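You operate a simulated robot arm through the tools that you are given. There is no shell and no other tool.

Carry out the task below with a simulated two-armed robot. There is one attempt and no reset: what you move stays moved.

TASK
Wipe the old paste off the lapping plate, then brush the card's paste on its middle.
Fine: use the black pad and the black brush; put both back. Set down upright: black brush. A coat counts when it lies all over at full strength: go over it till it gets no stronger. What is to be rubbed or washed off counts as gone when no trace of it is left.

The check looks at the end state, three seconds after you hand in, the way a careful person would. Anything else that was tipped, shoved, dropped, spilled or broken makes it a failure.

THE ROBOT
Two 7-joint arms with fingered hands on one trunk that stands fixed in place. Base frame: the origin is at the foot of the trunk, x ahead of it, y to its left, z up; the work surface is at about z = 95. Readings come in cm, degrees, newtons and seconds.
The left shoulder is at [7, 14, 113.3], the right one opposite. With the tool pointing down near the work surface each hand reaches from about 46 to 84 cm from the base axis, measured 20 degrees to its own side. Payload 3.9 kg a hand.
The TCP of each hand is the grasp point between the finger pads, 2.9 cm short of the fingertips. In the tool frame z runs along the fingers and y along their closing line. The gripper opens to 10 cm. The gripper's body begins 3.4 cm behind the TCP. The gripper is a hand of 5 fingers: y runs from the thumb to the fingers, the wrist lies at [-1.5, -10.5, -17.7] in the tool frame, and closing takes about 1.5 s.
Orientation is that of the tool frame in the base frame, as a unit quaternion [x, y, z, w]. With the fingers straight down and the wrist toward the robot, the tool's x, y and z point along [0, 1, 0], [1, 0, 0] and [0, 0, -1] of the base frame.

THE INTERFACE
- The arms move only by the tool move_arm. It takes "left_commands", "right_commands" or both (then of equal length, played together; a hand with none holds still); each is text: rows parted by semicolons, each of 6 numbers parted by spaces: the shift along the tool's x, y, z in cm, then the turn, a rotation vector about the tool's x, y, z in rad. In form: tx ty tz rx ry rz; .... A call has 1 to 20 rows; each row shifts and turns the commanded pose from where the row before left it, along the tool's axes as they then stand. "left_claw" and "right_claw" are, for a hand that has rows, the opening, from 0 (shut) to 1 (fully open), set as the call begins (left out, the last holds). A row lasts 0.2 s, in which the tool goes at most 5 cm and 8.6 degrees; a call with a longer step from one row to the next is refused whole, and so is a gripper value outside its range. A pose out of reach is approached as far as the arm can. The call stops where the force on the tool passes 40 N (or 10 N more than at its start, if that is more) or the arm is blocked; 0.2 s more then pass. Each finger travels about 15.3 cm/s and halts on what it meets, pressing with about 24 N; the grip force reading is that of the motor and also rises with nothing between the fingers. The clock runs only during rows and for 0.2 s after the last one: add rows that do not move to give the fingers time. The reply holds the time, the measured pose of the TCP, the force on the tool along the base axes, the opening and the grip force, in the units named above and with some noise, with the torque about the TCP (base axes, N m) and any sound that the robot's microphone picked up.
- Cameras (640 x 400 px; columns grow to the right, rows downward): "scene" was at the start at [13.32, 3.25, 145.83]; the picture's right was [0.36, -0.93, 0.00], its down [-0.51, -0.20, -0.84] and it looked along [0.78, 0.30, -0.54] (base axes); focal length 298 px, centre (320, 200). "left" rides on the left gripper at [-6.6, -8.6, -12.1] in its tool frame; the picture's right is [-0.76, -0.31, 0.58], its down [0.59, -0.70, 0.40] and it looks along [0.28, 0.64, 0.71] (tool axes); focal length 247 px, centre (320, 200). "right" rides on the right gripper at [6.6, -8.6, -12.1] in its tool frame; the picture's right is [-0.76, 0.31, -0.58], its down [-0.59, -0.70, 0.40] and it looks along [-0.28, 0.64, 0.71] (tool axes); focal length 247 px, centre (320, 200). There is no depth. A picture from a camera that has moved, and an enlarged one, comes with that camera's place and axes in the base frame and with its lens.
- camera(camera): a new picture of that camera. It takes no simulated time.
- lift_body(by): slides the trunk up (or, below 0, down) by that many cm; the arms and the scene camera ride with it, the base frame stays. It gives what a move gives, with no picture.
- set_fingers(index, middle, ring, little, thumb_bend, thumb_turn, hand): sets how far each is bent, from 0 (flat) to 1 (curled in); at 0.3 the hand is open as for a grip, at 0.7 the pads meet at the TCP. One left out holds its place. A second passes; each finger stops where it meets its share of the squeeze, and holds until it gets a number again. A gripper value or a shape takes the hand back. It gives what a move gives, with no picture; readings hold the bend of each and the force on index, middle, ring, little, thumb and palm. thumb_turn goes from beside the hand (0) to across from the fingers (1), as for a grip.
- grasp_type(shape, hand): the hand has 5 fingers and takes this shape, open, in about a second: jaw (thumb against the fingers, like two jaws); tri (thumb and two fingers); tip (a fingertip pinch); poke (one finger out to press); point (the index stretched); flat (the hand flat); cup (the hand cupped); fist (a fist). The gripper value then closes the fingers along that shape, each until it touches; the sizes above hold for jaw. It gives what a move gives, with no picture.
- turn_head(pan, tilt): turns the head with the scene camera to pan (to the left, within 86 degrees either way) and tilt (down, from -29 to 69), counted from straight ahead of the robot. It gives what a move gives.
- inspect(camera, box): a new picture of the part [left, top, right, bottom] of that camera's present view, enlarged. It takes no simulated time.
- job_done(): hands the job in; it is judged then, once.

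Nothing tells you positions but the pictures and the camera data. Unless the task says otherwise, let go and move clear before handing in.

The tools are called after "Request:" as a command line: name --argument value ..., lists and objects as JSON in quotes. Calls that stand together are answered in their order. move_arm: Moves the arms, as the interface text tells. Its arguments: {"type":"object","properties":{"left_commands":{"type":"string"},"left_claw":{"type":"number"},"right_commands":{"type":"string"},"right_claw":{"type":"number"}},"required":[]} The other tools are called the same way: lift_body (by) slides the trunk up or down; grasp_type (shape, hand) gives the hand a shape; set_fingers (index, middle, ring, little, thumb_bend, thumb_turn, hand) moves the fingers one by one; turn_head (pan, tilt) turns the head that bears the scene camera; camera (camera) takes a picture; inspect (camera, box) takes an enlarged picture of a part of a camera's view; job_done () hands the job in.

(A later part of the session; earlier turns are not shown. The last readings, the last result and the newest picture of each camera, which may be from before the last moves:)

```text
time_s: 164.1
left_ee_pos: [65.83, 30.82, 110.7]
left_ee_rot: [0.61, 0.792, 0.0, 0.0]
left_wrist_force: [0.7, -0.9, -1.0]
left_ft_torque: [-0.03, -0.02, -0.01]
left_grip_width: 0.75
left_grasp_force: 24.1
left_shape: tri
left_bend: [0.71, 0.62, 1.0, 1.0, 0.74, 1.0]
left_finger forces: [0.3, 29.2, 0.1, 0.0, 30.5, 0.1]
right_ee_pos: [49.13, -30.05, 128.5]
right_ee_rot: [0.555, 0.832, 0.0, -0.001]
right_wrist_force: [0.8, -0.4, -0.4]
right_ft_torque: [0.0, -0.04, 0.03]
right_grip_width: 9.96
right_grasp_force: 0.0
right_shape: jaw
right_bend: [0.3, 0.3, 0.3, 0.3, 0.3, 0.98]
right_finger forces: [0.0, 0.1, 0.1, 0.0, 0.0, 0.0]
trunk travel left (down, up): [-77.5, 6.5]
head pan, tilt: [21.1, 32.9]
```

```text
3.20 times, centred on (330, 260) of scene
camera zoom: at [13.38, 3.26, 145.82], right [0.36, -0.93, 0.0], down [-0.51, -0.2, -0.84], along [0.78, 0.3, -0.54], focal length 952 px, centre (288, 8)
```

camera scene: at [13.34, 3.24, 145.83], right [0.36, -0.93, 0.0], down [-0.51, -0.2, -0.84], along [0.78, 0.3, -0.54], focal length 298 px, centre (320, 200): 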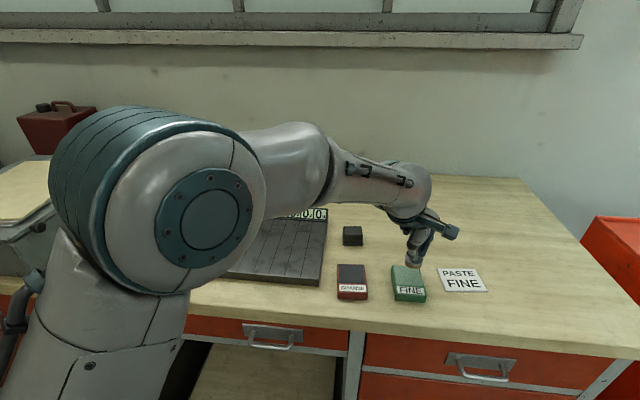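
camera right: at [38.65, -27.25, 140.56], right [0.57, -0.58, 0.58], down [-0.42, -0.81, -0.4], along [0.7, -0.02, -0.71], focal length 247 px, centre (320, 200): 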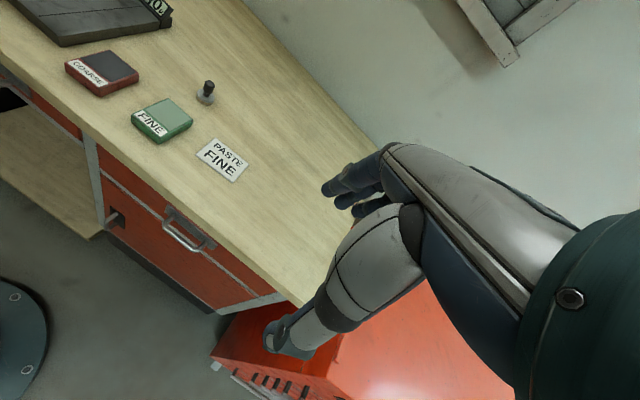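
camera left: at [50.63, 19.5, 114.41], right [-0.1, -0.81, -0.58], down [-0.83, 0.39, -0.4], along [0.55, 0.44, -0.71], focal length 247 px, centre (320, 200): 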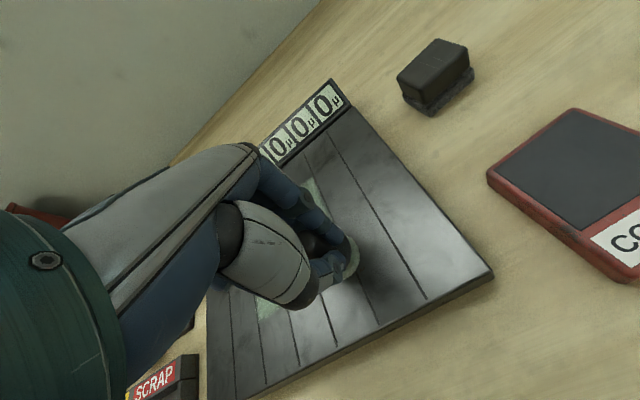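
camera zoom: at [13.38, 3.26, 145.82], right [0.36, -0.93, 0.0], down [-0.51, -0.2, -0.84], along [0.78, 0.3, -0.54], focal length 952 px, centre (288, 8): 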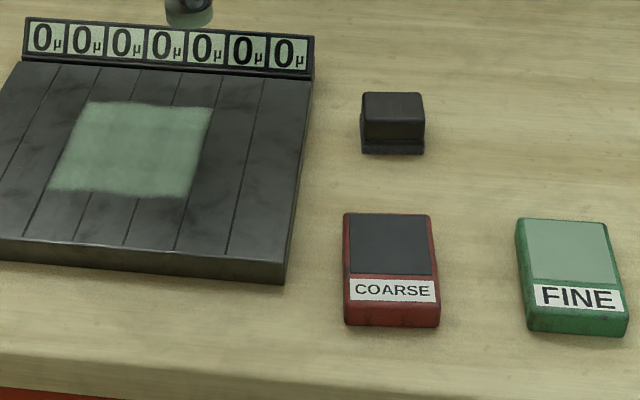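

The interior patches look a shade different from the border. To learn whether more brushing still changes anything, I'll rub one interior band several times and compare.

Request:
move_arm --left_commands "2.1 -1.1 2 0 0 0;2.1 -1.1 2 0 0 0;0 0 2.5 0 0 0;0 0 2 0 0 0;0 0 0.5 0 0 0;0 -1.2 0 0 0 0;0 -1.2 0 0 0 0;0 -1.2 0 0 0 0;0 -0.6 0 0 0 0;0 1.2 0 0 0 0;0 1.2 0 0 0 0;0 1.2 0 0 0 0;0 0.6 0 0 0 0;0 -1.2 0 0 0 0;0 -1.2 0 0 0 0;0 -1.2 0 0 0 0;0 -0.6 0 0 0 0;0 1.2 0 0 0 0;0 1.2 0 0 0 0;0 1.2 0 0 0 0"

Request:
move_arm --left_commands "0 -1.2 0 0 0 0;0 -1.2 0 0 0 0;0 -1.2 0 0 0 0;0 1.2 0 0 0 0;0 1.2 0 0 0 0;0 1.2 0 0 0 0;0 -1.2 0 0 0 0;0 -1.2 0 0 0 0;0 -1.2 0 0 0 0;0 1.2 0 0 0 0;0 1.2 0 0 0 0;0 1.2 0 0 0 0;0 -1.2 0 0 0 0;0 -1.2 0 0 0 0;0 -1.2 0 0 0 0;0 0 -1 0 0 0;-2.1 1.1 -2 0 0 0;-2.1 1.1 -3 0 0 0;0 2.5 -3 0 0 0;0 0 0 0 0 0"

Request:
inspect --camera "scene" --box '[245, 230, 305, 262]'

Request:
inspect --camera "scene" --box '[230, 215, 430, 305]'

Request:
inspect --camera "left" --box '[320, 260, 520, 400]'

```text
time_s: 168.3
left_ee_pos: [62.1, 34.09, 101.67]
left_ee_rot: [0.609, 0.793, 0.001, 0.001]
left_wrist_force: [-0.8, -0.8, 4.4]
left_ft_torque: [0.03, -0.04, 0.04]
left_grip_width: 0.77
left_grasp_force: 23.9
left_shape: tri
left_bend: [0.71, 0.62, 1.0, 1.0, 0.74, 1.0]
left_finger forces: [0.3, 30.0, 0.0, 0.0, 32.8, 0.0]
right_ee_pos: [49.1, -30.0, 128.45]
right_ee_rot: [0.555, 0.832, 0.0, 0.0]
right_wrist_force: [0.7, -0.8, 0.6]
right_ft_torque: [0.0, 0.04, 0.01]
right_grip_width: 9.98
right_grasp_force: 0.1
right_shape: jaw
right_bend: [0.3, 0.3, 0.3, 0.3, 0.3, 0.98]
right_finger forces: [0.0, 0.0, 0.0, 0.1, 0.0, 0.0]
trunk travel left (down, up): [-77.5, 6.5]
head pan, tilt: [21.1, 32.9]
```

```text
time_s: 172.5
left_ee_pos: [64.3, 30.32, 110.55]
left_ee_rot: [0.609, 0.793, 0.001, -0.001]
left_wrist_force: [-0.8, 0.5, -0.6]
left_ft_torque: [0.01, 0.01, 0.04]
left_grip_width: 0.76
left_grasp_force: 23.8
left_shape: tri
left_bend: [0.71, 0.62, 1.0, 1.0, 0.74, 1.0]
left_finger forces: [0.3, 28.2, 0.0, 0.1, 30.3, 0.1]
right_ee_pos: [49.2, -30.01, 128.56]
right_ee_rot: [0.556, 0.831, 0.0, 0.0]
right_wrist_force: [0.1, 0.0, 0.1]
right_ft_torque: [0.02, -0.07, 0.02]
right_grip_width: 9.96
right_grasp_force: 0.0
right_shape: jaw
right_bend: [0.3, 0.3, 0.3, 0.3, 0.3, 0.98]
right_finger forces: [0.1, 0.1, 0.2, 0.1, 0.1, 0.0]
trunk travel left (down, up): [-77.5, 6.5]
head pan, tilt: [21.1, 32.9]
```

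```text
10.67 times, centred on (275, 246) of scene
camera zoom: at [13.31, 3.21, 145.83], right [0.36, -0.93, 0.0], down [-0.51, -0.2, -0.84], along [0.78, 0.3, -0.54], focal length 3174 px, centre (800, -291)
```

zoom: 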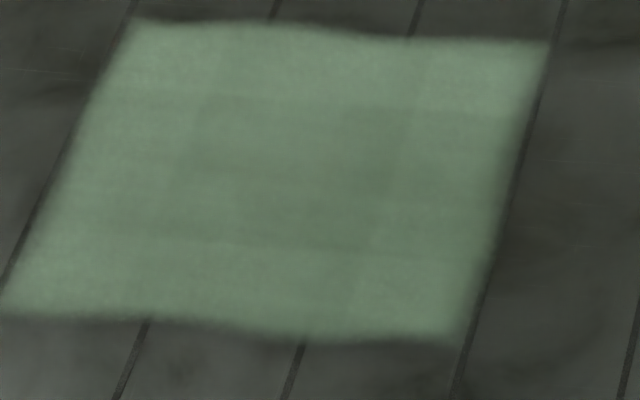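

```text
3.20 times, centred on (330, 260) of scene
camera zoom: at [13.31, 3.21, 145.83], right [0.36, -0.93, 0.0], down [-0.51, -0.2, -0.84], along [0.78, 0.3, -0.54], focal length 952 px, centre (288, 8)
```

zoom: 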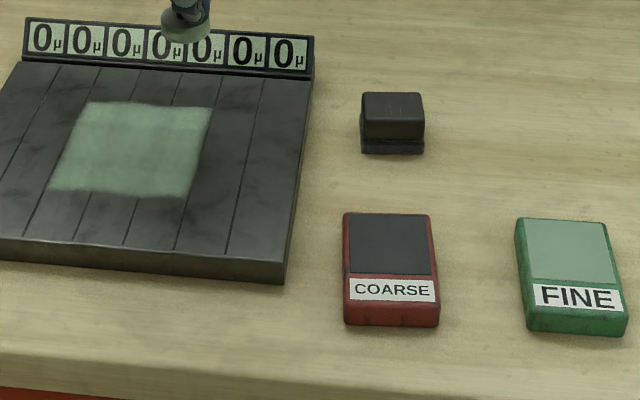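

```text
2.86 times, centred on (420, 330) of left
camera zoom: at [57.65, 21.88, 122.81], right [-0.1, -0.81, -0.58], down [-0.83, 0.39, -0.4], along [0.55, 0.44, -0.71], focal length 706 px, centre (34, -171)
```

zoom: 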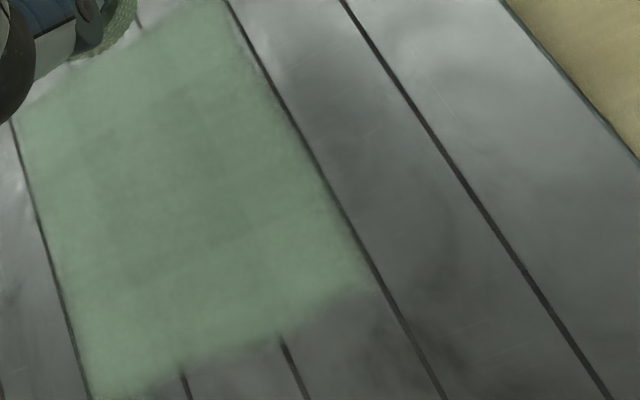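

Extra rubbing left no visible streak, which suggests the coat is saturated. I'll check that the brush still carries paste, so that the test means something.

Request:
inspect --camera "scene" --box '[250, 180, 330, 235]'

Request:
inspect --camera "left" --box '[280, 200, 400, 290]'

```text
7.27 times, centred on (290, 208) of scene
camera zoom: at [13.31, 3.21, 145.83], right [0.36, -0.93, 0.0], down [-0.51, -0.2, -0.84], along [0.78, 0.3, -0.54], focal length 2164 px, centre (538, 146)
```

zoom: 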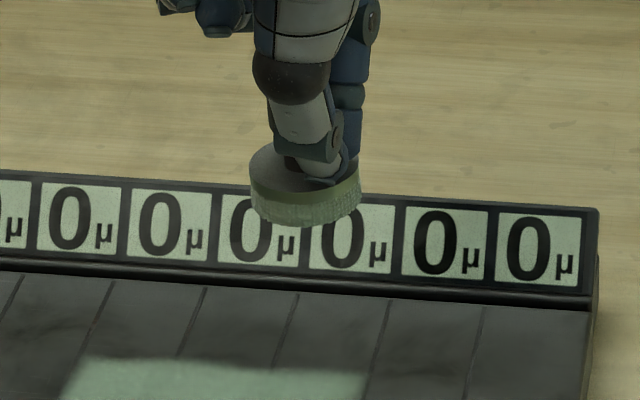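

```text
4.44 times, centred on (340, 245) of left
camera zoom: at [57.65, 21.88, 122.81], right [-0.1, -0.81, -0.58], down [-0.83, 0.39, -0.4], along [0.55, 0.44, -0.71], focal length 1098 px, centre (231, 0)
```

zoom: 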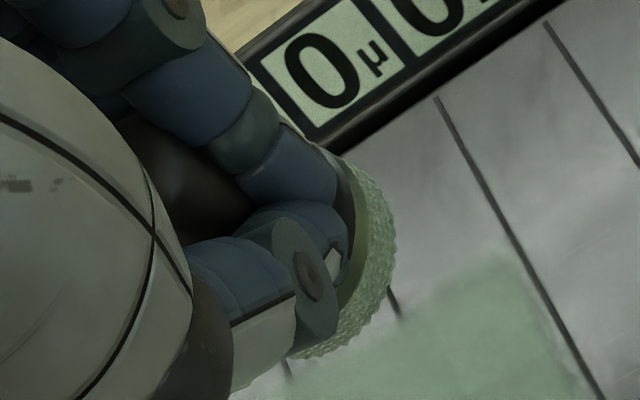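

The bristles are still green, so the brush had paste and the coat gains nothing further: it is at full strength. Now I'll carry the brush back over its original spot, turning the hand as at pick-up.

Request:
move_arm --left_commands "-3.31 0.137 0 0 0 0.0873;-3.287 0.426 0 0 0 0.0873;-3.237 0.71 0 0 0 0.0873;-3.163 0.99 0 0 0 0;-3.163 0.99 0 0 0 0;-3.163 0.99 0 0 0 0;-3.163 0.99 0 0 0 0;-3.163 0.99 0 0 0 0;0 0 0 0 0 0;0 0 2.5 0 0 0;0 0 2.5 0 0 0;0 0 0 0 0 0;0 0 0 0 0 0"

Request:
camera --camera "scene"

Request:
inspect --camera "scene" --box '[340, 180, 460, 260]'

Request:
inspect --camera "right" --box '[140, 20, 280, 110]'

Request:
inspect --camera "left" --box '[220, 150, 520, 350]'

```text
time_s: 175.3
left_ee_pos: [72.14, 5.11, 105.62]
left_ee_rot: [0.708, 0.706, -0.001, 0.0]
left_wrist_force: [0.2, -0.2, -0.4]
left_ft_torque: [-0.03, 0.0, -0.02]
left_grip_width: 0.73
left_grasp_force: 24.1
left_shape: tri
left_bend: [0.71, 0.62, 1.0, 1.0, 0.74, 1.0]
left_finger forces: [0.2, 27.5, 0.0, 0.0, 27.9, 0.0]
right_ee_pos: [49.16, -30.05, 128.41]
right_ee_rot: [0.556, 0.831, 0.0, 0.001]
right_wrist_force: [-0.2, -0.4, 1.2]
right_ft_torque: [0.01, 0.01, -0.02]
right_grip_width: 9.96
right_grasp_force: 0.1
right_shape: jaw
right_bend: [0.3, 0.3, 0.3, 0.3, 0.3, 0.98]
right_finger forces: [0.0, 0.1, 0.1, 0.0, 0.1, 0.0]
trunk travel left (down, up): [-77.5, 6.5]
head pan, tilt: [21.1, 32.9]
```

```text
taken
camera scene: at [13.36, 3.22, 145.83], right [0.36, -0.93, 0.0], down [-0.51, -0.2, -0.84], along [0.78, 0.3, -0.54], focal length 298 px, centre (320, 200)
```

scene: 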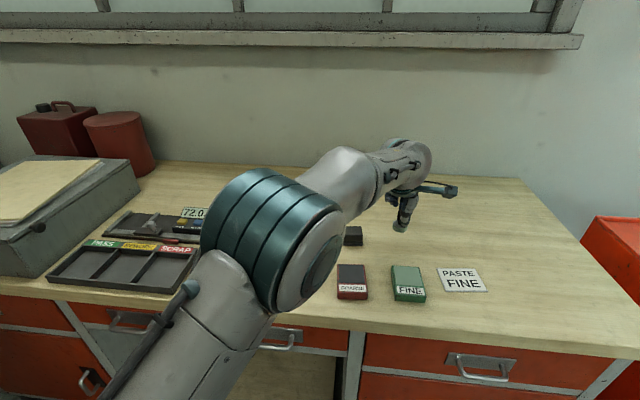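

```text
5.00 times, centred on (400, 220) of scene
camera zoom: at [13.36, 3.22, 145.83], right [0.36, -0.93, 0.0], down [-0.51, -0.2, -0.84], along [0.78, 0.3, -0.54], focal length 1488 px, centre (-80, 100)
```

zoom: 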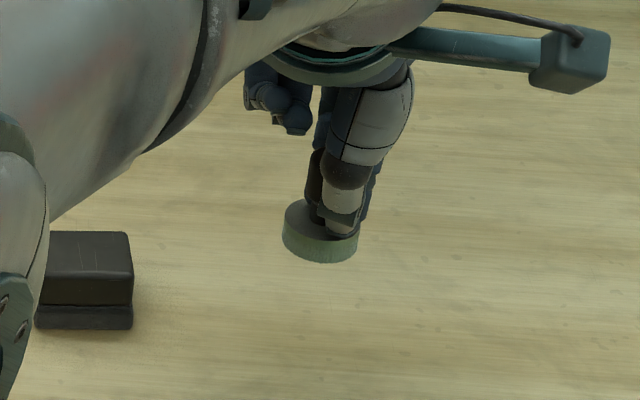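

```text
4.44 times, centred on (210, 65) of right
camera zoom: at [38.7, -27.29, 140.53], right [0.57, -0.58, 0.58], down [-0.42, -0.81, -0.4], along [0.7, -0.02, -0.71], focal length 1098 px, centre (809, 800)
```

zoom: 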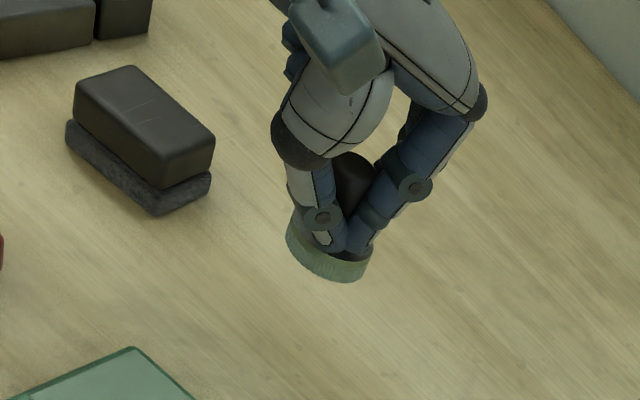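

```text
2.00 times, centred on (370, 250) of left
camera zoom: at [63.54, -1.4, 117.82], right [-0.31, -0.76, -0.58], down [-0.7, 0.59, -0.4], along [0.64, 0.28, -0.71], focal length 494 px, centre (220, 100)
```

zoom: 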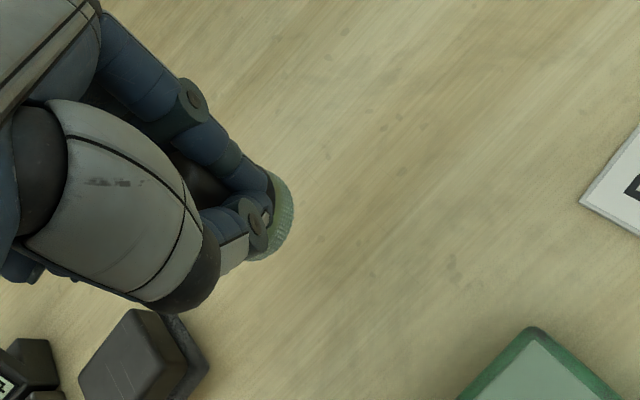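

The brush is over its spot. I'll lower it slowly until it touches.

Request:
move_arm --left_commands "-0.2 -0.15 2 0 0 0;0 0 2 0 0 0;0 0 1.3 0 0 0;0 0 0.3 0 0 0;0 0 0.2 0 0 0;0 0 0 0 0 0"

Request:
move_arm --left_commands "0 0 0.1 0 0 0;0 0 0.1 0 0 0;0 0 0.1 0 0 0;0 0 0 0 0 0"

Request:
inspect --camera "right" --box '[140, 30, 280, 120]'

```text
time_s: 176.7
left_ee_pos: [71.88, 4.97, 99.88]
left_ee_rot: [0.708, 0.706, 0.001, -0.001]
left_wrist_force: [0.2, 0.5, -0.3]
left_ft_torque: [0.04, -0.02, 0.0]
left_grip_width: 0.76
left_grasp_force: 24.3
left_shape: tri
left_bend: [0.71, 0.62, 1.0, 1.0, 0.74, 1.0]
left_finger forces: [0.2, 27.3, 0.0, 0.1, 28.0, 0.0]
right_ee_pos: [49.04, -30.04, 128.49]
right_ee_rot: [0.556, 0.831, 0.0, -0.001]
right_wrist_force: [-0.1, -0.3, 0.2]
right_ft_torque: [0.0, 0.0, -0.02]
right_grip_width: 10.0
right_grasp_force: 0.0
right_shape: jaw
right_bend: [0.3, 0.3, 0.3, 0.3, 0.3, 0.98]
right_finger forces: [0.1, 0.0, 0.0, 0.0, 0.0, 0.1]
trunk travel left (down, up): [-77.5, 6.5]
head pan, tilt: [21.1, 32.9]
```

```text
time_s: 177.7
left_ee_pos: [71.91, 4.98, 99.39]
left_ee_rot: [0.707, 0.707, 0.002, 0.0]
left_wrist_force: [-0.4, 0.7, 0.6]
left_ft_torque: [0.02, 0.0, -0.01]
left_grip_width: 0.74
left_grasp_force: 23.8
left_shape: tri
left_bend: [0.71, 0.62, 1.0, 1.0, 0.74, 1.0]
left_finger forces: [0.1, 27.3, 0.0, 0.0, 28.0, 0.1]
right_ee_pos: [49.11, -29.96, 128.43]
right_ee_rot: [0.556, 0.831, 0.0, 0.0]
right_wrist_force: [-0.7, -0.2, 0.3]
right_ft_torque: [0.0, 0.01, 0.01]
right_grip_width: 9.97
right_grasp_force: 0.1
right_shape: jaw
right_bend: [0.3, 0.3, 0.3, 0.3, 0.3, 0.98]
right_finger forces: [0.0, 0.1, 0.0, 0.0, 0.0, 0.0]
trunk travel left (down, up): [-77.5, 6.5]
head pan, tilt: [21.1, 32.9]
```

```text
4.44 times, centred on (210, 75) of right
camera zoom: at [38.68, -27.27, 140.54], right [0.57, -0.58, 0.58], down [-0.42, -0.81, -0.4], along [0.7, -0.02, -0.71], focal length 1098 px, centre (809, 756)
```

zoom: 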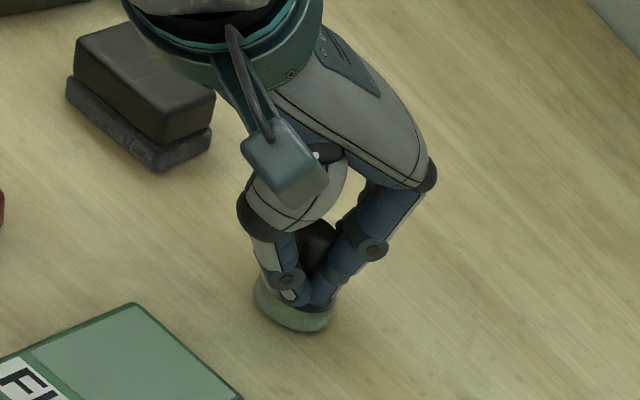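

Request:
move_arm --left_commands "0 0 0.1 0 0 0;0 0 0.1 0 0 0;0 0 0 0 0 0"

```text
time_s: 178.5
left_ee_pos: [71.9, 5.05, 99.39]
left_ee_rot: [0.708, 0.707, 0.0, 0.0]
left_wrist_force: [0.8, 0.0, -0.4]
left_ft_torque: [0.02, -0.02, -0.05]
left_grip_width: 0.73
left_grasp_force: 23.9
left_shape: tri
left_bend: [0.71, 0.62, 1.0, 1.0, 0.74, 1.0]
left_finger forces: [0.2, 27.3, 0.1, 0.0, 27.9, 0.1]
right_ee_pos: [49.17, -30.07, 128.5]
right_ee_rot: [0.555, 0.832, 0.0, 0.0]
right_wrist_force: [-0.2, 0.3, -0.2]
right_ft_torque: [0.0, 0.0, 0.0]
right_grip_width: 10.0
right_grasp_force: 0.0
right_shape: jaw
right_bend: [0.3, 0.3, 0.3, 0.3, 0.3, 0.98]
right_finger forces: [0.1, 0.1, 0.0, 0.0, 0.0, 0.0]
trunk travel left (down, up): [-77.5, 6.5]
head pan, tilt: [21.1, 32.9]
```

Request:
move_arm --left_commands "0 0 0.1 0 0 0;0 0 0.1 0 0 0;0 0 0 0 0 0"

Request:
inspect --camera "right" --box '[170, 60, 250, 115]'

Request:
inspect --camera "scene" --box '[360, 200, 440, 260]'

```text
time_s: 179.3
left_ee_pos: [71.95, 4.91, 99.15]
left_ee_rot: [0.708, 0.706, 0.001, 0.001]
left_wrist_force: [1.2, 0.7, 3.7]
left_ft_torque: [0.08, -0.09, -0.02]
left_grip_width: 0.77
left_grasp_force: 23.7
left_shape: tri
left_bend: [0.71, 0.62, 1.0, 1.0, 0.74, 1.0]
left_finger forces: [0.2, 30.7, 0.0, 0.0, 28.0, 0.0]
right_ee_pos: [49.08, -29.99, 128.54]
right_ee_rot: [0.555, 0.832, 0.0, -0.001]
right_wrist_force: [0.1, 0.0, -0.1]
right_ft_torque: [0.0, -0.01, -0.05]
right_grip_width: 9.96
right_grasp_force: 0.0
right_shape: jaw
right_bend: [0.3, 0.3, 0.3, 0.3, 0.3, 0.98]
right_finger forces: [0.0, 0.0, 0.0, 0.1, 0.1, 0.0]
trunk travel left (down, up): [-77.5, 6.5]
head pan, tilt: [21.1, 32.9]
```

```text
7.27 times, centred on (210, 88) of right
camera zoom: at [38.61, -27.28, 140.57], right [0.57, -0.58, 0.58], down [-0.42, -0.81, -0.4], along [0.7, -0.02, -0.71], focal length 1796 px, centre (1120, 1018)
```

zoom: 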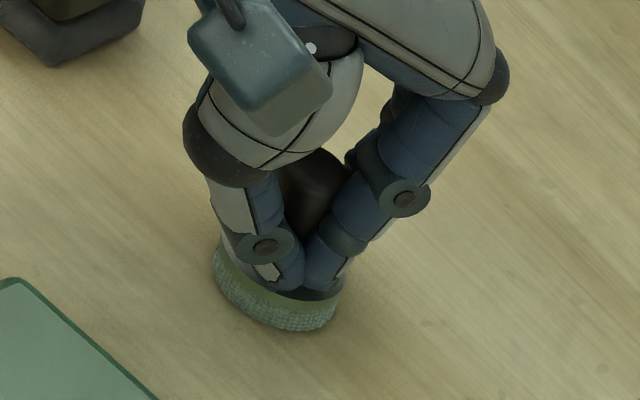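

```text
6.67 times, centred on (400, 230) of scene
camera zoom: at [13.27, 3.24, 145.84], right [0.36, -0.93, 0.0], down [-0.51, -0.2, -0.84], along [0.78, 0.3, -0.54], focal length 1984 px, centre (-213, 0)
```

zoom: 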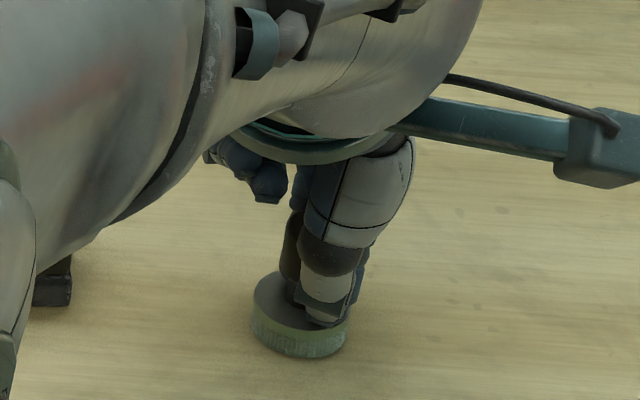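

The brush touches the table at about 4 N. I'll press a hair more to seat it flat, then open a little, check, and open fully.

Request:
move_arm --left_commands "0 0 0.08 0 0 0;0 0 0 0 0 0;0 0 0 0 0 0"

Request:
move_arm --left_commands "0 0 0 0 0 0;0 0 0 0 0 0;0 0 0 0 0 0;0 0 0 0 0 0" --left_claw 0.25

Request:
inspect --camera "right" --box '[170, 60, 250, 115]'

Request:
inspect --camera "scene" --box '[360, 200, 440, 260]'

```text
time_s: 180.1
left_ee_pos: [71.98, 4.94, 99.23]
left_ee_rot: [0.707, 0.707, 0.002, 0.002]
left_wrist_force: [2.6, -0.1, 10.0]
left_ft_torque: [0.18, -0.29, -0.05]
left_grip_width: 0.77
left_grasp_force: 24.4
left_shape: tri
left_bend: [0.71, 0.62, 1.0, 1.0, 0.74, 1.0]
left_finger forces: [0.3, 35.4, 0.0, 0.0, 28.3, 0.1]
right_ee_pos: [49.09, -29.97, 128.51]
right_ee_rot: [0.556, 0.831, 0.001, 0.001]
right_wrist_force: [-0.6, 0.1, -0.4]
right_ft_torque: [-0.02, 0.0, -0.02]
right_grip_width: 9.96
right_grasp_force: 0.2
right_shape: jaw
right_bend: [0.3, 0.3, 0.3, 0.3, 0.3, 0.98]
right_finger forces: [0.1, 0.1, 0.0, 0.1, 0.0, 0.0]
trunk travel left (down, up): [-77.5, 6.5]
head pan, tilt: [21.1, 32.9]
```

```text
time_s: 181.1
left_ee_pos: [71.85, 4.95, 98.98]
left_ee_rot: [0.708, 0.707, 0.001, 0.001]
left_wrist_force: [-1.1, -1.0, 7.4]
left_ft_torque: [0.08, -0.08, 0.05]
left_grip_width: 2.5
left_grasp_force: 0.1
left_shape: tri
left_bend: [0.74, 0.57, 0.99, 0.99, 0.48, 1.0]
left_finger forces: [0.0, 12.9, 0.0, 0.0, 0.1, 0.0]
right_ee_pos: [48.92, -29.99, 128.55]
right_ee_rot: [0.555, 0.832, 0.001, 0.001]
right_wrist_force: [-0.6, -0.9, -0.5]
right_ft_torque: [-0.01, -0.02, -0.02]
right_grip_width: 9.99
right_grasp_force: 0.1
right_shape: jaw
right_bend: [0.3, 0.3, 0.3, 0.3, 0.3, 0.98]
right_finger forces: [0.1, 0.1, 0.0, 0.0, 0.0, 0.0]
trunk travel left (down, up): [-77.5, 6.5]
head pan, tilt: [21.1, 32.9]
```

```text
7.27 times, centred on (210, 88) of right
camera zoom: at [38.53, -27.27, 140.59], right [0.57, -0.58, 0.58], down [-0.42, -0.81, -0.4], along [0.7, -0.02, -0.71], focal length 1796 px, centre (1120, 1018)
```

zoom: 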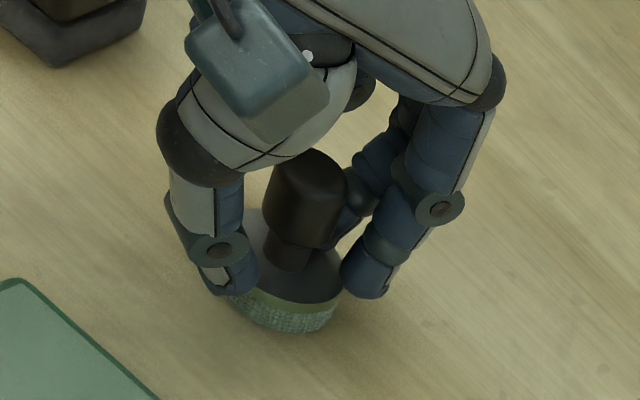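

```text
6.67 times, centred on (400, 230) of scene
camera zoom: at [13.18, 3.24, 145.84], right [0.36, -0.93, 0.0], down [-0.51, -0.2, -0.84], along [0.78, 0.3, -0.54], focal length 1984 px, centre (-213, 0)
```

zoom: 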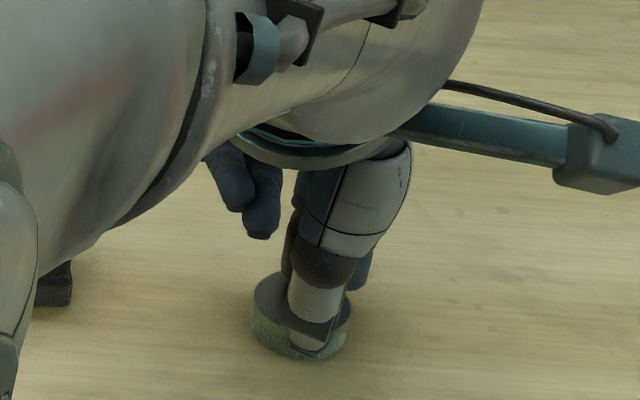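

The fingers have let go on the thumb side, but a fingertip still presses down. I'll ease the hand up a few millimetres and open further.

Request:
move_arm --left_commands "0 0 -0.15 0 0 0;0 0 -0.1 0 0 0;0 0 0 0 0 0"

Request:
inspect --camera "right" --box '[170, 60, 250, 115]'

```text
time_s: 181.9
left_ee_pos: [71.96, 4.94, 99.31]
left_ee_rot: [0.708, 0.706, 0.001, 0.0]
left_wrist_force: [-0.3, 1.2, 0.9]
left_ft_torque: [0.01, -0.03, 0.0]
left_grip_width: 2.48
left_grasp_force: 0.1
left_shape: tri
left_bend: [0.74, 0.56, 0.99, 0.99, 0.48, 1.0]
left_finger forces: [0.0, 1.3, 0.1, 0.1, 0.0, 0.0]
right_ee_pos: [49.07, -29.93, 128.51]
right_ee_rot: [0.555, 0.832, 0.0, 0.0]
right_wrist_force: [0.0, -0.3, 0.2]
right_ft_torque: [-0.03, -0.01, 0.02]
right_grip_width: 9.97
right_grasp_force: 0.2
right_shape: jaw
right_bend: [0.3, 0.3, 0.3, 0.3, 0.3, 0.98]
right_finger forces: [0.1, 0.1, 0.0, 0.0, 0.0, 0.0]
trunk travel left (down, up): [-77.5, 6.5]
head pan, tilt: [21.1, 32.9]
```

```text
7.27 times, centred on (210, 88) of right
camera zoom: at [38.63, -27.28, 140.56], right [0.57, -0.58, 0.58], down [-0.42, -0.81, -0.4], along [0.7, -0.02, -0.71], focal length 1796 px, centre (1120, 1018)
```

zoom: 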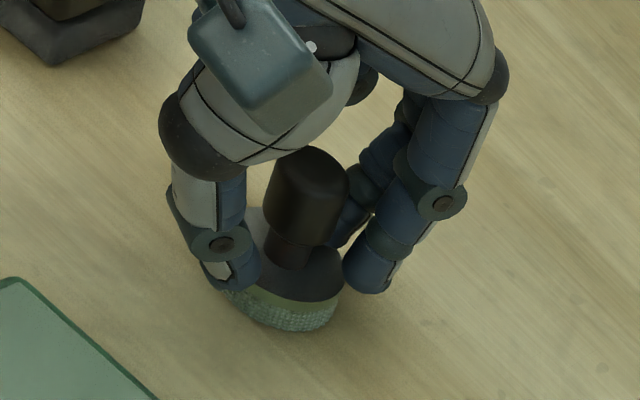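

Request:
move_arm --left_commands "0 0 0 0 0 0;0 0 0 0 0 0;0 0 0 0 0 0;0 0 0 0 0 0;0 0 0 0 0 0" --left_claw 0.55

Request:
inspect --camera "right" --box '[170, 60, 250, 115]'

```text
time_s: 183.1
left_ee_pos: [71.97, 4.95, 99.29]
left_ee_rot: [0.708, 0.707, -0.001, 0.001]
left_wrist_force: [-0.1, 0.7, 0.8]
left_ft_torque: [0.01, 0.02, 0.02]
left_grip_width: 5.49
left_grasp_force: 0.0
left_shape: tri
left_bend: [0.39, 0.41, 0.99, 0.99, 0.31, 1.0]
left_finger forces: [0.0, 0.1, 0.0, 0.1, 0.0, 0.0]
right_ee_pos: [49.12, -29.91, 128.42]
right_ee_rot: [0.556, 0.831, 0.0, -0.001]
right_wrist_force: [0.3, -0.3, 0.0]
right_ft_torque: [-0.03, 0.0, 0.01]
right_grip_width: 9.99
right_grasp_force: 0.0
right_shape: jaw
right_bend: [0.3, 0.3, 0.3, 0.3, 0.3, 0.98]
right_finger forces: [0.0, 0.0, 0.0, 0.0, 0.1, 0.1]
trunk travel left (down, up): [-77.5, 6.5]
head pan, tilt: [21.1, 32.9]
```

```text
7.27 times, centred on (210, 88) of right
camera zoom: at [38.67, -27.27, 140.55], right [0.57, -0.58, 0.58], down [-0.42, -0.81, -0.4], along [0.7, -0.02, -0.71], focal length 1796 px, centre (1120, 1018)
```

zoom: 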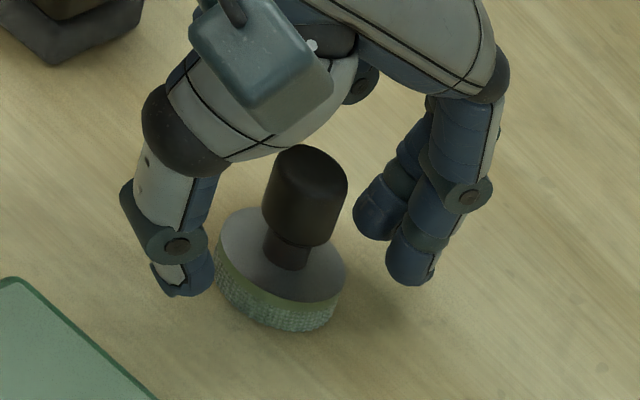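

The brush stands free and upright. I'll open fully, rise straight up and check everything.

Request:
move_arm --left_commands "0 0 0 0 0 0;0 0 0 0 0 0;0 0 0 0 0 0;0 0 -1 0 0 0;0 0 -2 0 0 0;0 0 -3 0 0 0;0 0 -3 0 0 0;0 0 -3 0 0 0;0 0 -3 0 0 0;0 0 0 0 0 0" --left_claw 1

Request:
inspect --camera "scene" --box '[330, 215, 430, 278]'

Request:
inspect --camera "right" --box '[120, 20, 250, 120]'

```text
time_s: 185.3
left_ee_pos: [72.01, 4.82, 114.43]
left_ee_rot: [0.708, 0.706, 0.0, 0.0]
left_wrist_force: [0.5, -0.4, -0.3]
left_ft_torque: [0.0, 0.0, -0.01]
left_grip_width: 10.0
left_grasp_force: 0.0
left_shape: tri
left_bend: [0.3, 0.3, 0.99, 0.99, 0.3, 0.98]
left_finger forces: [0.0, 0.0, 0.0, 0.0, 0.0, 0.0]
right_ee_pos: [49.24, -30.0, 128.44]
right_ee_rot: [0.556, 0.831, -0.001, 0.0]
right_wrist_force: [-0.3, -0.3, -0.3]
right_ft_torque: [-0.01, -0.04, -0.02]
right_grip_width: 9.97
right_grasp_force: 0.1
right_shape: jaw
right_bend: [0.3, 0.3, 0.3, 0.3, 0.3, 0.98]
right_finger forces: [0.0, 0.1, 0.1, 0.1, 0.1, 0.0]
trunk travel left (down, up): [-77.5, 6.5]
head pan, tilt: [21.1, 32.9]
```

```text
6.35 times, centred on (380, 246) of scene
camera zoom: at [13.36, 3.24, 145.83], right [0.36, -0.93, 0.0], down [-0.51, -0.2, -0.84], along [0.78, 0.3, -0.54], focal length 1889 px, centre (-61, -95)
```

zoom: 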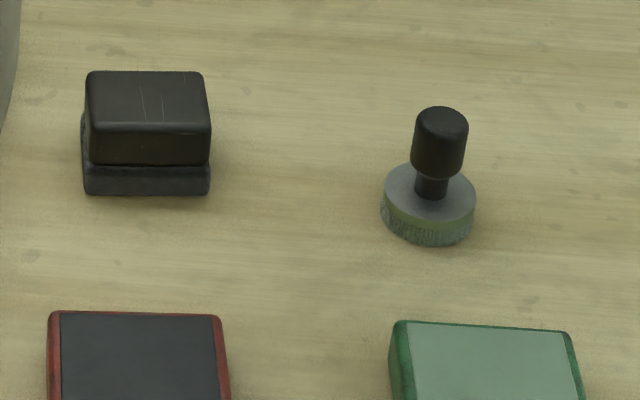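

```text
4.00 times, centred on (185, 70) of right
camera zoom: at [38.7, -27.28, 140.53], right [0.57, -0.58, 0.58], down [-0.42, -0.81, -0.4], along [0.7, -0.02, -0.71], focal length 988 px, centre (860, 720)
```

zoom: 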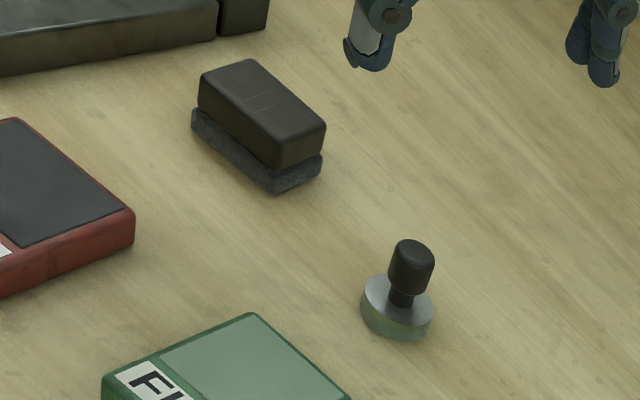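

The brush stands upright in its place, and pad, tins and card are untouched. I'll move the left arm back out of the way and inspect the plate in full view.

Request:
move_arm --left_commands "0 0 -3.5 0 0 0;0 0 -3.5 0 0 0;0 0 -3.5 0 0 0;3.4 -3.2 -0.6 0 0 0;3.4 -3.2 -0.6 0 0 0;3.4 -3.2 -0.6 0 0 0;3.4 -3.2 -0.6 0 0 0;3.4 -3.2 -0.6 0 0 0;3.4 -3.2 -0.6 0 0 0;3.4 -3.2 -0.6 0 0 0;3.4 -3.2 -0.6 0 0 0;3.4 -3.2 -0.6 0 0 0;3.4 -3.2 -0.6 0 0 0;0 0 0 0 0 0;0 0 0 0 0 0"

Request:
camera --camera "scene"

Request:
inspect --camera "scene" --box '[190, 190, 350, 300]'

Request:
inspect --camera "scene" --box '[230, 222, 310, 265]'

Request:
camera --camera "left"

```text
time_s: 188.5
left_ee_pos: [54.47, 39.56, 141.98]
left_ee_rot: [0.708, 0.707, -0.001, -0.001]
left_wrist_force: [-1.3, -0.2, -0.3]
left_ft_torque: [0.03, -0.01, 0.01]
left_grip_width: 9.99
left_grasp_force: 0.2
left_shape: tri
left_bend: [0.3, 0.3, 0.99, 0.99, 0.3, 0.98]
left_finger forces: [0.1, 0.0, 0.1, 0.0, 0.1, 0.0]
left hand out of reach, approached as far as the arm can: row 3, 4, 5, 6, 7, 8, 9, 10, 11, 12, 13
right_ee_pos: [49.13, -29.98, 128.42]
right_ee_rot: [0.556, 0.831, 0.0, 0.0]
right_wrist_force: [0.2, 0.5, -0.2]
right_ft_torque: [0.02, 0.02, 0.01]
right_grip_width: 9.95
right_grasp_force: 0.0
right_shape: jaw
right_bend: [0.3, 0.3, 0.3, 0.3, 0.3, 0.98]
right_finger forces: [0.1, 0.1, 0.0, 0.0, 0.0, 0.1]
trunk travel left (down, up): [-77.5, 6.5]
head pan, tilt: [21.1, 32.9]
```

```text
taken
camera scene: at [13.31, 3.25, 145.83], right [0.36, -0.93, 0.0], down [-0.51, -0.2, -0.84], along [0.78, 0.3, -0.54], focal length 298 px, centre (320, 200)
```

scene: 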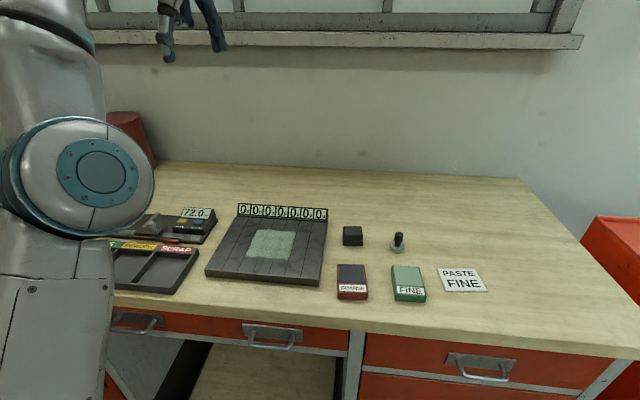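

```text
3.64 times, centred on (270, 245) of scene
camera zoom: at [13.31, 3.25, 145.83], right [0.36, -0.93, 0.0], down [-0.51, -0.2, -0.84], along [0.78, 0.3, -0.54], focal length 1082 px, centre (502, 36)
```

zoom: 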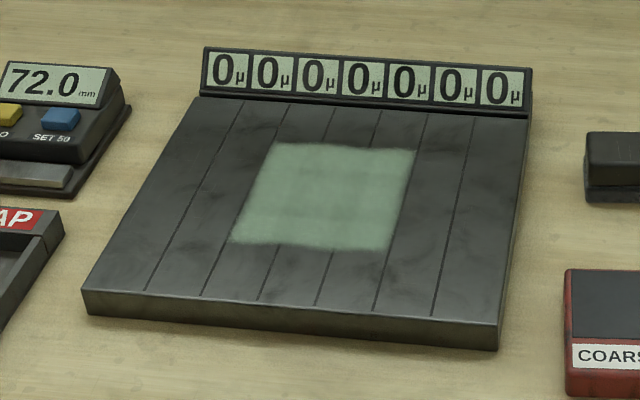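

```text
8.00 times, centred on (270, 244) of scene
camera zoom: at [13.31, 3.25, 145.83], right [0.36, -0.93, 0.0], down [-0.51, -0.2, -0.84], along [0.78, 0.3, -0.54], focal length 2381 px, centre (720, -148)
```

zoom: 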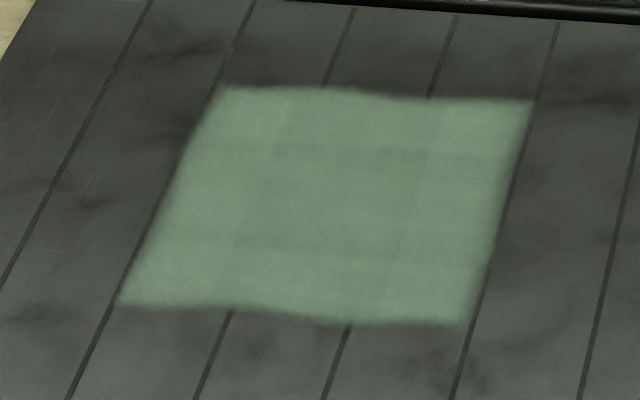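

```text
taken
camera left: at [45.83, 33.07, 154.21], right [-0.31, -0.76, -0.58], down [-0.7, 0.59, -0.4], along [0.64, 0.28, -0.71], focal length 247 px, centre (320, 200)
```

left: 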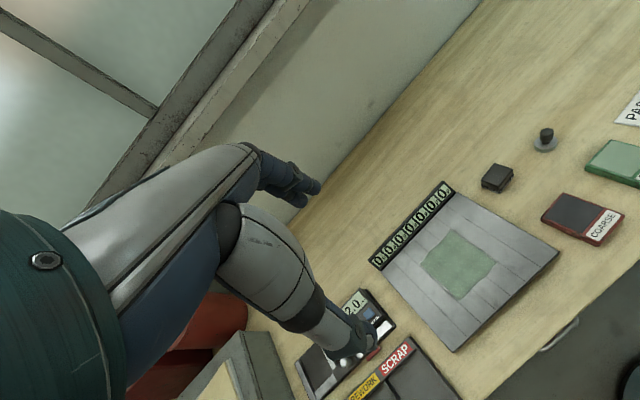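

Both tools are back and the field is coated. I'll examine the coat at high magnification for any weaker patches before finishing.

Request:
inspect --camera "scene" --box '[245, 228, 275, 248]'

Request:
inspect --camera "scene" --box '[268, 235, 298, 255]'

Request:
inspect --camera "left" --box '[405, 215, 505, 315]'

Request:
inspect --camera "scene" --box '[392, 262, 428, 290]'

```text
16.00 times, centred on (260, 238) of scene
camera zoom: at [13.31, 3.25, 145.83], right [0.36, -0.93, 0.0], down [-0.51, -0.2, -0.84], along [0.78, 0.3, -0.54], focal length 4761 px, centre (1280, -408)
```

zoom: 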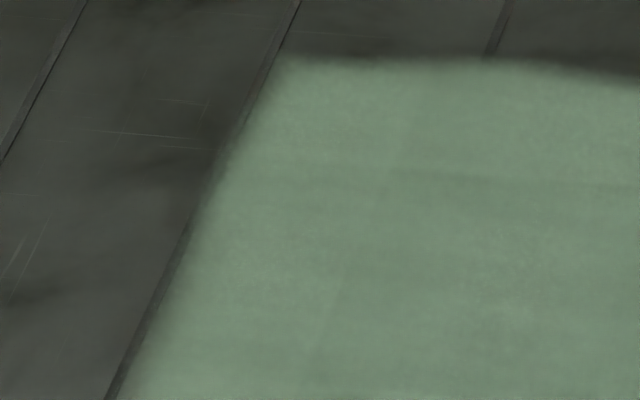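

```text
16.00 times, centred on (283, 245) of scene
camera zoom: at [13.31, 3.25, 145.83], right [0.36, -0.93, 0.0], down [-0.51, -0.2, -0.84], along [0.78, 0.3, -0.54], focal length 4761 px, centre (912, -520)
```

zoom: 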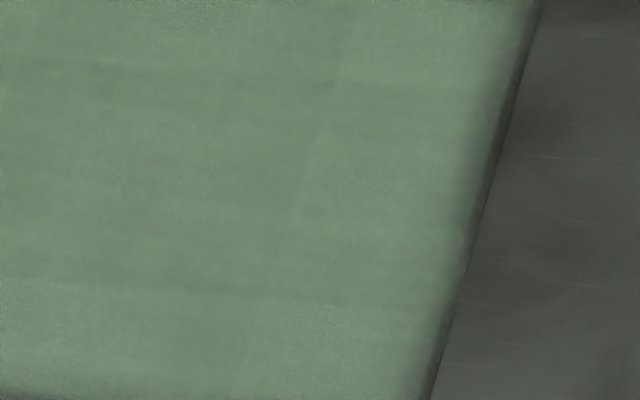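

```text
4.00 times, centred on (455, 265) of left
camera zoom: at [45.83, 33.07, 154.21], right [-0.31, -0.76, -0.58], down [-0.7, 0.59, -0.4], along [0.64, 0.28, -0.71], focal length 988 px, centre (-220, -60)
```

zoom: 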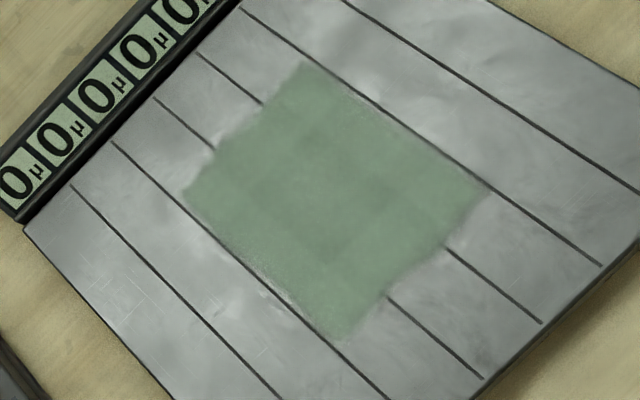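

```text
14.29 times, centred on (410, 276) of scene
camera zoom: at [13.31, 3.25, 145.83], right [0.36, -0.93, 0.0], down [-0.51, -0.2, -0.84], along [0.78, 0.3, -0.54], focal length 4251 px, centre (-966, -886)
```

zoom: 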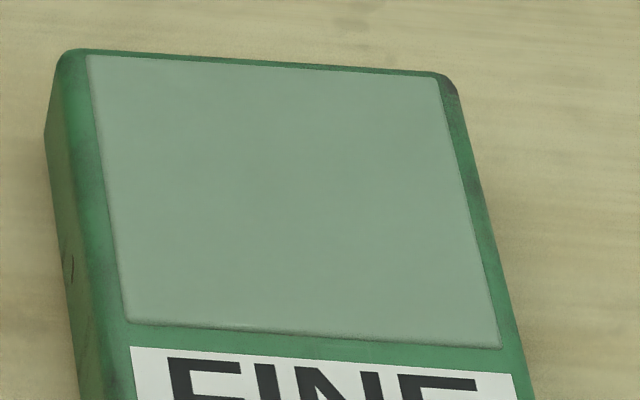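

At high zoom the field's outer 2–3 cm is a slightly lighter shade than the heavily brushed inside. Rubbing the inside changed nothing, so the inside is saturated, while the border got less brush coverage and may still be short of full strength. To be safe I'll take the brush again, reload, and go over the border with strokes reaching beyond the field's edge. First I bring the hand back.

Request:
move_arm --left_commands "-3.4 3.2 0.6 0 0 0;-3.4 3.2 0.6 0 0 0;-3.4 3.2 0.6 0 0 0;-3.4 3.2 0.6 0 0 0;-3.4 3.2 0.6 0 0 0;-3.4 3.2 0.6 0 0 0;-3.4 3.2 0.6 0 0 0;-3.4 3.2 0.6 0 0 0;-3.4 3.2 0.6 0 0 0;-3.4 3.2 0.6 0 0 0;0 0 3.5 0 0 0;0 0 3.5 0 0 0;0 0 0 0 0 0;0 0 0 0 0 0"

Request:
camera --camera "scene"

```text
time_s: 191.5
left_ee_pos: [74.57, 13.1, 120.45]
left_ee_rot: [0.708, 0.706, -0.001, -0.001]
left_wrist_force: [0.3, -0.2, -0.2]
left_ft_torque: [0.03, -0.01, -0.04]
left_grip_width: 10.0
left_grasp_force: 0.1
left_shape: tri
left_bend: [0.3, 0.3, 0.99, 0.99, 0.3, 0.98]
left_finger forces: [0.0, 0.1, 0.1, 0.0, 0.0, 0.0]
left hand out of reach, approached as far as the arm can: row 1, 2, 3, 4, 5, 6, 7, 8, 9, 10, 11, 12
right_ee_pos: [49.13, -29.93, 128.43]
right_ee_rot: [0.556, 0.831, 0.0, 0.0]
right_wrist_force: [1.1, 1.6, 0.4]
right_ft_torque: [0.01, 0.01, 0.02]
right_grip_width: 10.0
right_grasp_force: 0.1
right_shape: jaw
right_bend: [0.3, 0.3, 0.3, 0.3, 0.3, 0.98]
right_finger forces: [0.1, 0.0, 0.0, 0.0, 0.0, 0.0]
trunk travel left (down, up): [-77.5, 6.5]
head pan, tilt: [21.1, 32.9]
```

```text
taken
camera scene: at [13.31, 3.28, 145.83], right [0.36, -0.93, 0.0], down [-0.51, -0.2, -0.84], along [0.78, 0.3, -0.54], focal length 298 px, centre (320, 200)
```

scene: 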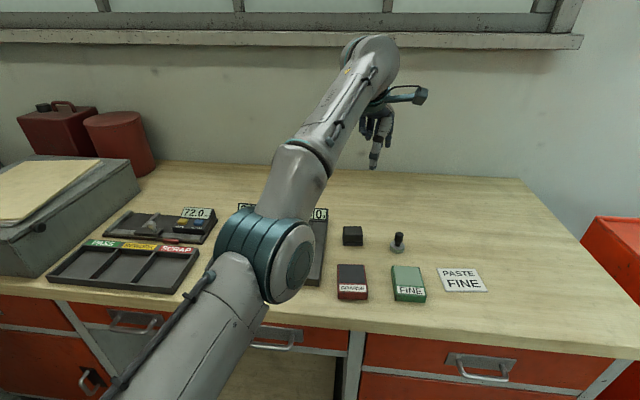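

Request:
move_arm --left_commands "0 0 0 0 0 0;0 0 0 0 0 0;0 0 2 0 0 0;0 0 0 0 0 0"

```text
time_s: 192.5
left_ee_pos: [75.34, 12.82, 118.76]
left_ee_rot: [0.708, 0.707, 0.0, 0.0]
left_wrist_force: [-0.4, -0.5, -0.5]
left_ft_torque: [-0.01, 0.01, 0.0]
left_grip_width: 9.96
left_grasp_force: 0.0
left_shape: tri
left_bend: [0.3, 0.3, 0.99, 0.99, 0.3, 0.98]
left_finger forces: [0.0, 0.0, 0.0, 0.0, 0.0, 0.0]
left hand out of reach, approached as far as the arm can: row 3
right_ee_pos: [49.15, -29.97, 128.44]
right_ee_rot: [0.556, 0.831, 0.001, 0.0]
right_wrist_force: [-0.5, 0.2, 0.3]
right_ft_torque: [0.01, -0.04, -0.01]
right_grip_width: 9.98
right_grasp_force: 0.0
right_shape: jaw
right_bend: [0.3, 0.3, 0.3, 0.3, 0.3, 0.98]
right_finger forces: [0.1, 0.0, 0.0, 0.0, 0.1, 0.0]
trunk travel left (down, up): [-77.5, 6.5]
head pan, tilt: [21.1, 32.9]
```

Request:
move_arm --left_commands "0 -1.5 1 0 0 0;0 -1.5 1 0 0 0;0 0 0 0 0 0;0 0 0 0 0 0"

```text
time_s: 193.5
left_ee_pos: [75.27, 12.9, 118.82]
left_ee_rot: [0.707, 0.707, 0.001, 0.0]
left_wrist_force: [0.0, -0.7, 0.1]
left_ft_torque: [-0.01, 0.02, 0.0]
left_grip_width: 9.99
left_grasp_force: 0.0
left_shape: tri
left_bend: [0.3, 0.3, 0.99, 0.99, 0.3, 0.98]
left_finger forces: [0.1, 0.1, 0.0, 0.0, 0.0, 0.1]
left hand out of reach, approached as far as the arm can: row 1, 2
right_ee_pos: [49.04, -30.06, 128.48]
right_ee_rot: [0.555, 0.832, 0.0, 0.0]
right_wrist_force: [-0.1, -0.1, 0.0]
right_ft_torque: [-0.01, -0.02, 0.0]
right_grip_width: 9.99
right_grasp_force: 0.0
right_shape: jaw
right_bend: [0.3, 0.3, 0.3, 0.3, 0.3, 0.98]
right_finger forces: [0.0, 0.1, 0.0, 0.0, 0.0, 0.0]
trunk travel left (down, up): [-77.5, 6.5]
head pan, tilt: [21.1, 32.9]
```

Request:
move_arm --left_commands "0 -2 0 0 0 0;0 -2 0 0 0 0;0 -2 0 0 0 0;0 0 0 0 0 0;0 0 0 0 0 0"

```text
time_s: 194.7
left_ee_pos: [74.9, 12.54, 119.82]
left_ee_rot: [0.708, 0.707, 0.0, -0.001]
left_wrist_force: [1.0, 0.2, -0.5]
left_ft_torque: [0.01, 0.0, 0.01]
left_grip_width: 10.02
left_grasp_force: 0.0
left_shape: tri
left_bend: [0.3, 0.3, 0.99, 0.99, 0.3, 0.98]
left_finger forces: [0.1, 0.0, 0.0, 0.0, 0.1, 0.0]
left hand out of reach, approached as far as the arm can: row 1, 2, 3
right_ee_pos: [49.16, -29.91, 128.49]
right_ee_rot: [0.555, 0.832, 0.0, -0.001]
right_wrist_force: [-0.1, -0.9, 0.5]
right_ft_torque: [0.02, -0.01, -0.02]
right_grip_width: 9.98
right_grasp_force: 0.0
right_shape: jaw
right_bend: [0.3, 0.3, 0.3, 0.3, 0.3, 0.98]
right_finger forces: [0.0, 0.1, 0.0, 0.0, 0.0, 0.0]
trunk travel left (down, up): [-77.5, 6.5]
head pan, tilt: [21.1, 32.9]
```

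Request:
move_arm --left_commands "0 -2 1 0 0 0;0 -2 1 0 0 0;0 -1 1 0 0 0;0 0 1 0 0 0;0 0 1 0 0 0;0 0 0 0 0 0;0 0 0 0 0 0"

```text
time_s: 196.3
left_ee_pos: [75.81, 11.88, 117.24]
left_ee_rot: [0.708, 0.706, 0.0, -0.001]
left_wrist_force: [0.9, -0.3, 0.3]
left_ft_torque: [0.03, 0.0, 0.01]
left_grip_width: 9.99
left_grasp_force: 0.0
left_shape: tri
left_bend: [0.3, 0.3, 0.99, 0.99, 0.3, 0.98]
left_finger forces: [0.0, 0.1, 0.0, 0.0, 0.0, 0.0]
left hand out of reach, approached as far as the arm can: row 1, 2, 3, 4, 5
right_ee_pos: [49.13, -30.05, 128.43]
right_ee_rot: [0.555, 0.832, 0.0, 0.0]
right_wrist_force: [-0.3, 0.1, -0.9]
right_ft_torque: [0.03, 0.03, -0.03]
right_grip_width: 9.99
right_grasp_force: 0.0
right_shape: jaw
right_bend: [0.3, 0.3, 0.3, 0.3, 0.3, 0.98]
right_finger forces: [0.0, 0.1, 0.0, 0.1, 0.0, 0.0]
trunk travel left (down, up): [-77.5, 6.5]
head pan, tilt: [21.1, 32.9]
```

Request:
move_arm --left_commands "0 -2 0 0 0 0;0 -2 0 0 0 0;0 0 0 0 0 0;0 0 0 0 0 0"

```text
time_s: 197.3
left_ee_pos: [75.55, 11.58, 117.89]
left_ee_rot: [0.708, 0.707, 0.0, 0.0]
left_wrist_force: [0.7, 0.8, -0.2]
left_ft_torque: [-0.02, 0.05, 0.01]
left_grip_width: 9.99
left_grasp_force: 0.1
left_shape: tri
left_bend: [0.3, 0.3, 0.99, 0.99, 0.3, 0.98]
left_finger forces: [0.1, 0.0, 0.0, 0.1, 0.0, 0.1]
left hand out of reach, approached as far as the arm can: row 1, 2
right_ee_pos: [49.19, -30.09, 128.41]
right_ee_rot: [0.556, 0.831, 0.0, 0.0]
right_wrist_force: [0.3, 0.0, 0.1]
right_ft_torque: [-0.01, -0.02, 0.01]
right_grip_width: 10.01
right_grasp_force: 0.0
right_shape: jaw
right_bend: [0.3, 0.3, 0.3, 0.3, 0.3, 0.98]
right_finger forces: [0.0, 0.0, 0.0, 0.0, 0.1, 0.1]
trunk travel left (down, up): [-77.5, 6.5]
head pan, tilt: [21.1, 32.9]
```

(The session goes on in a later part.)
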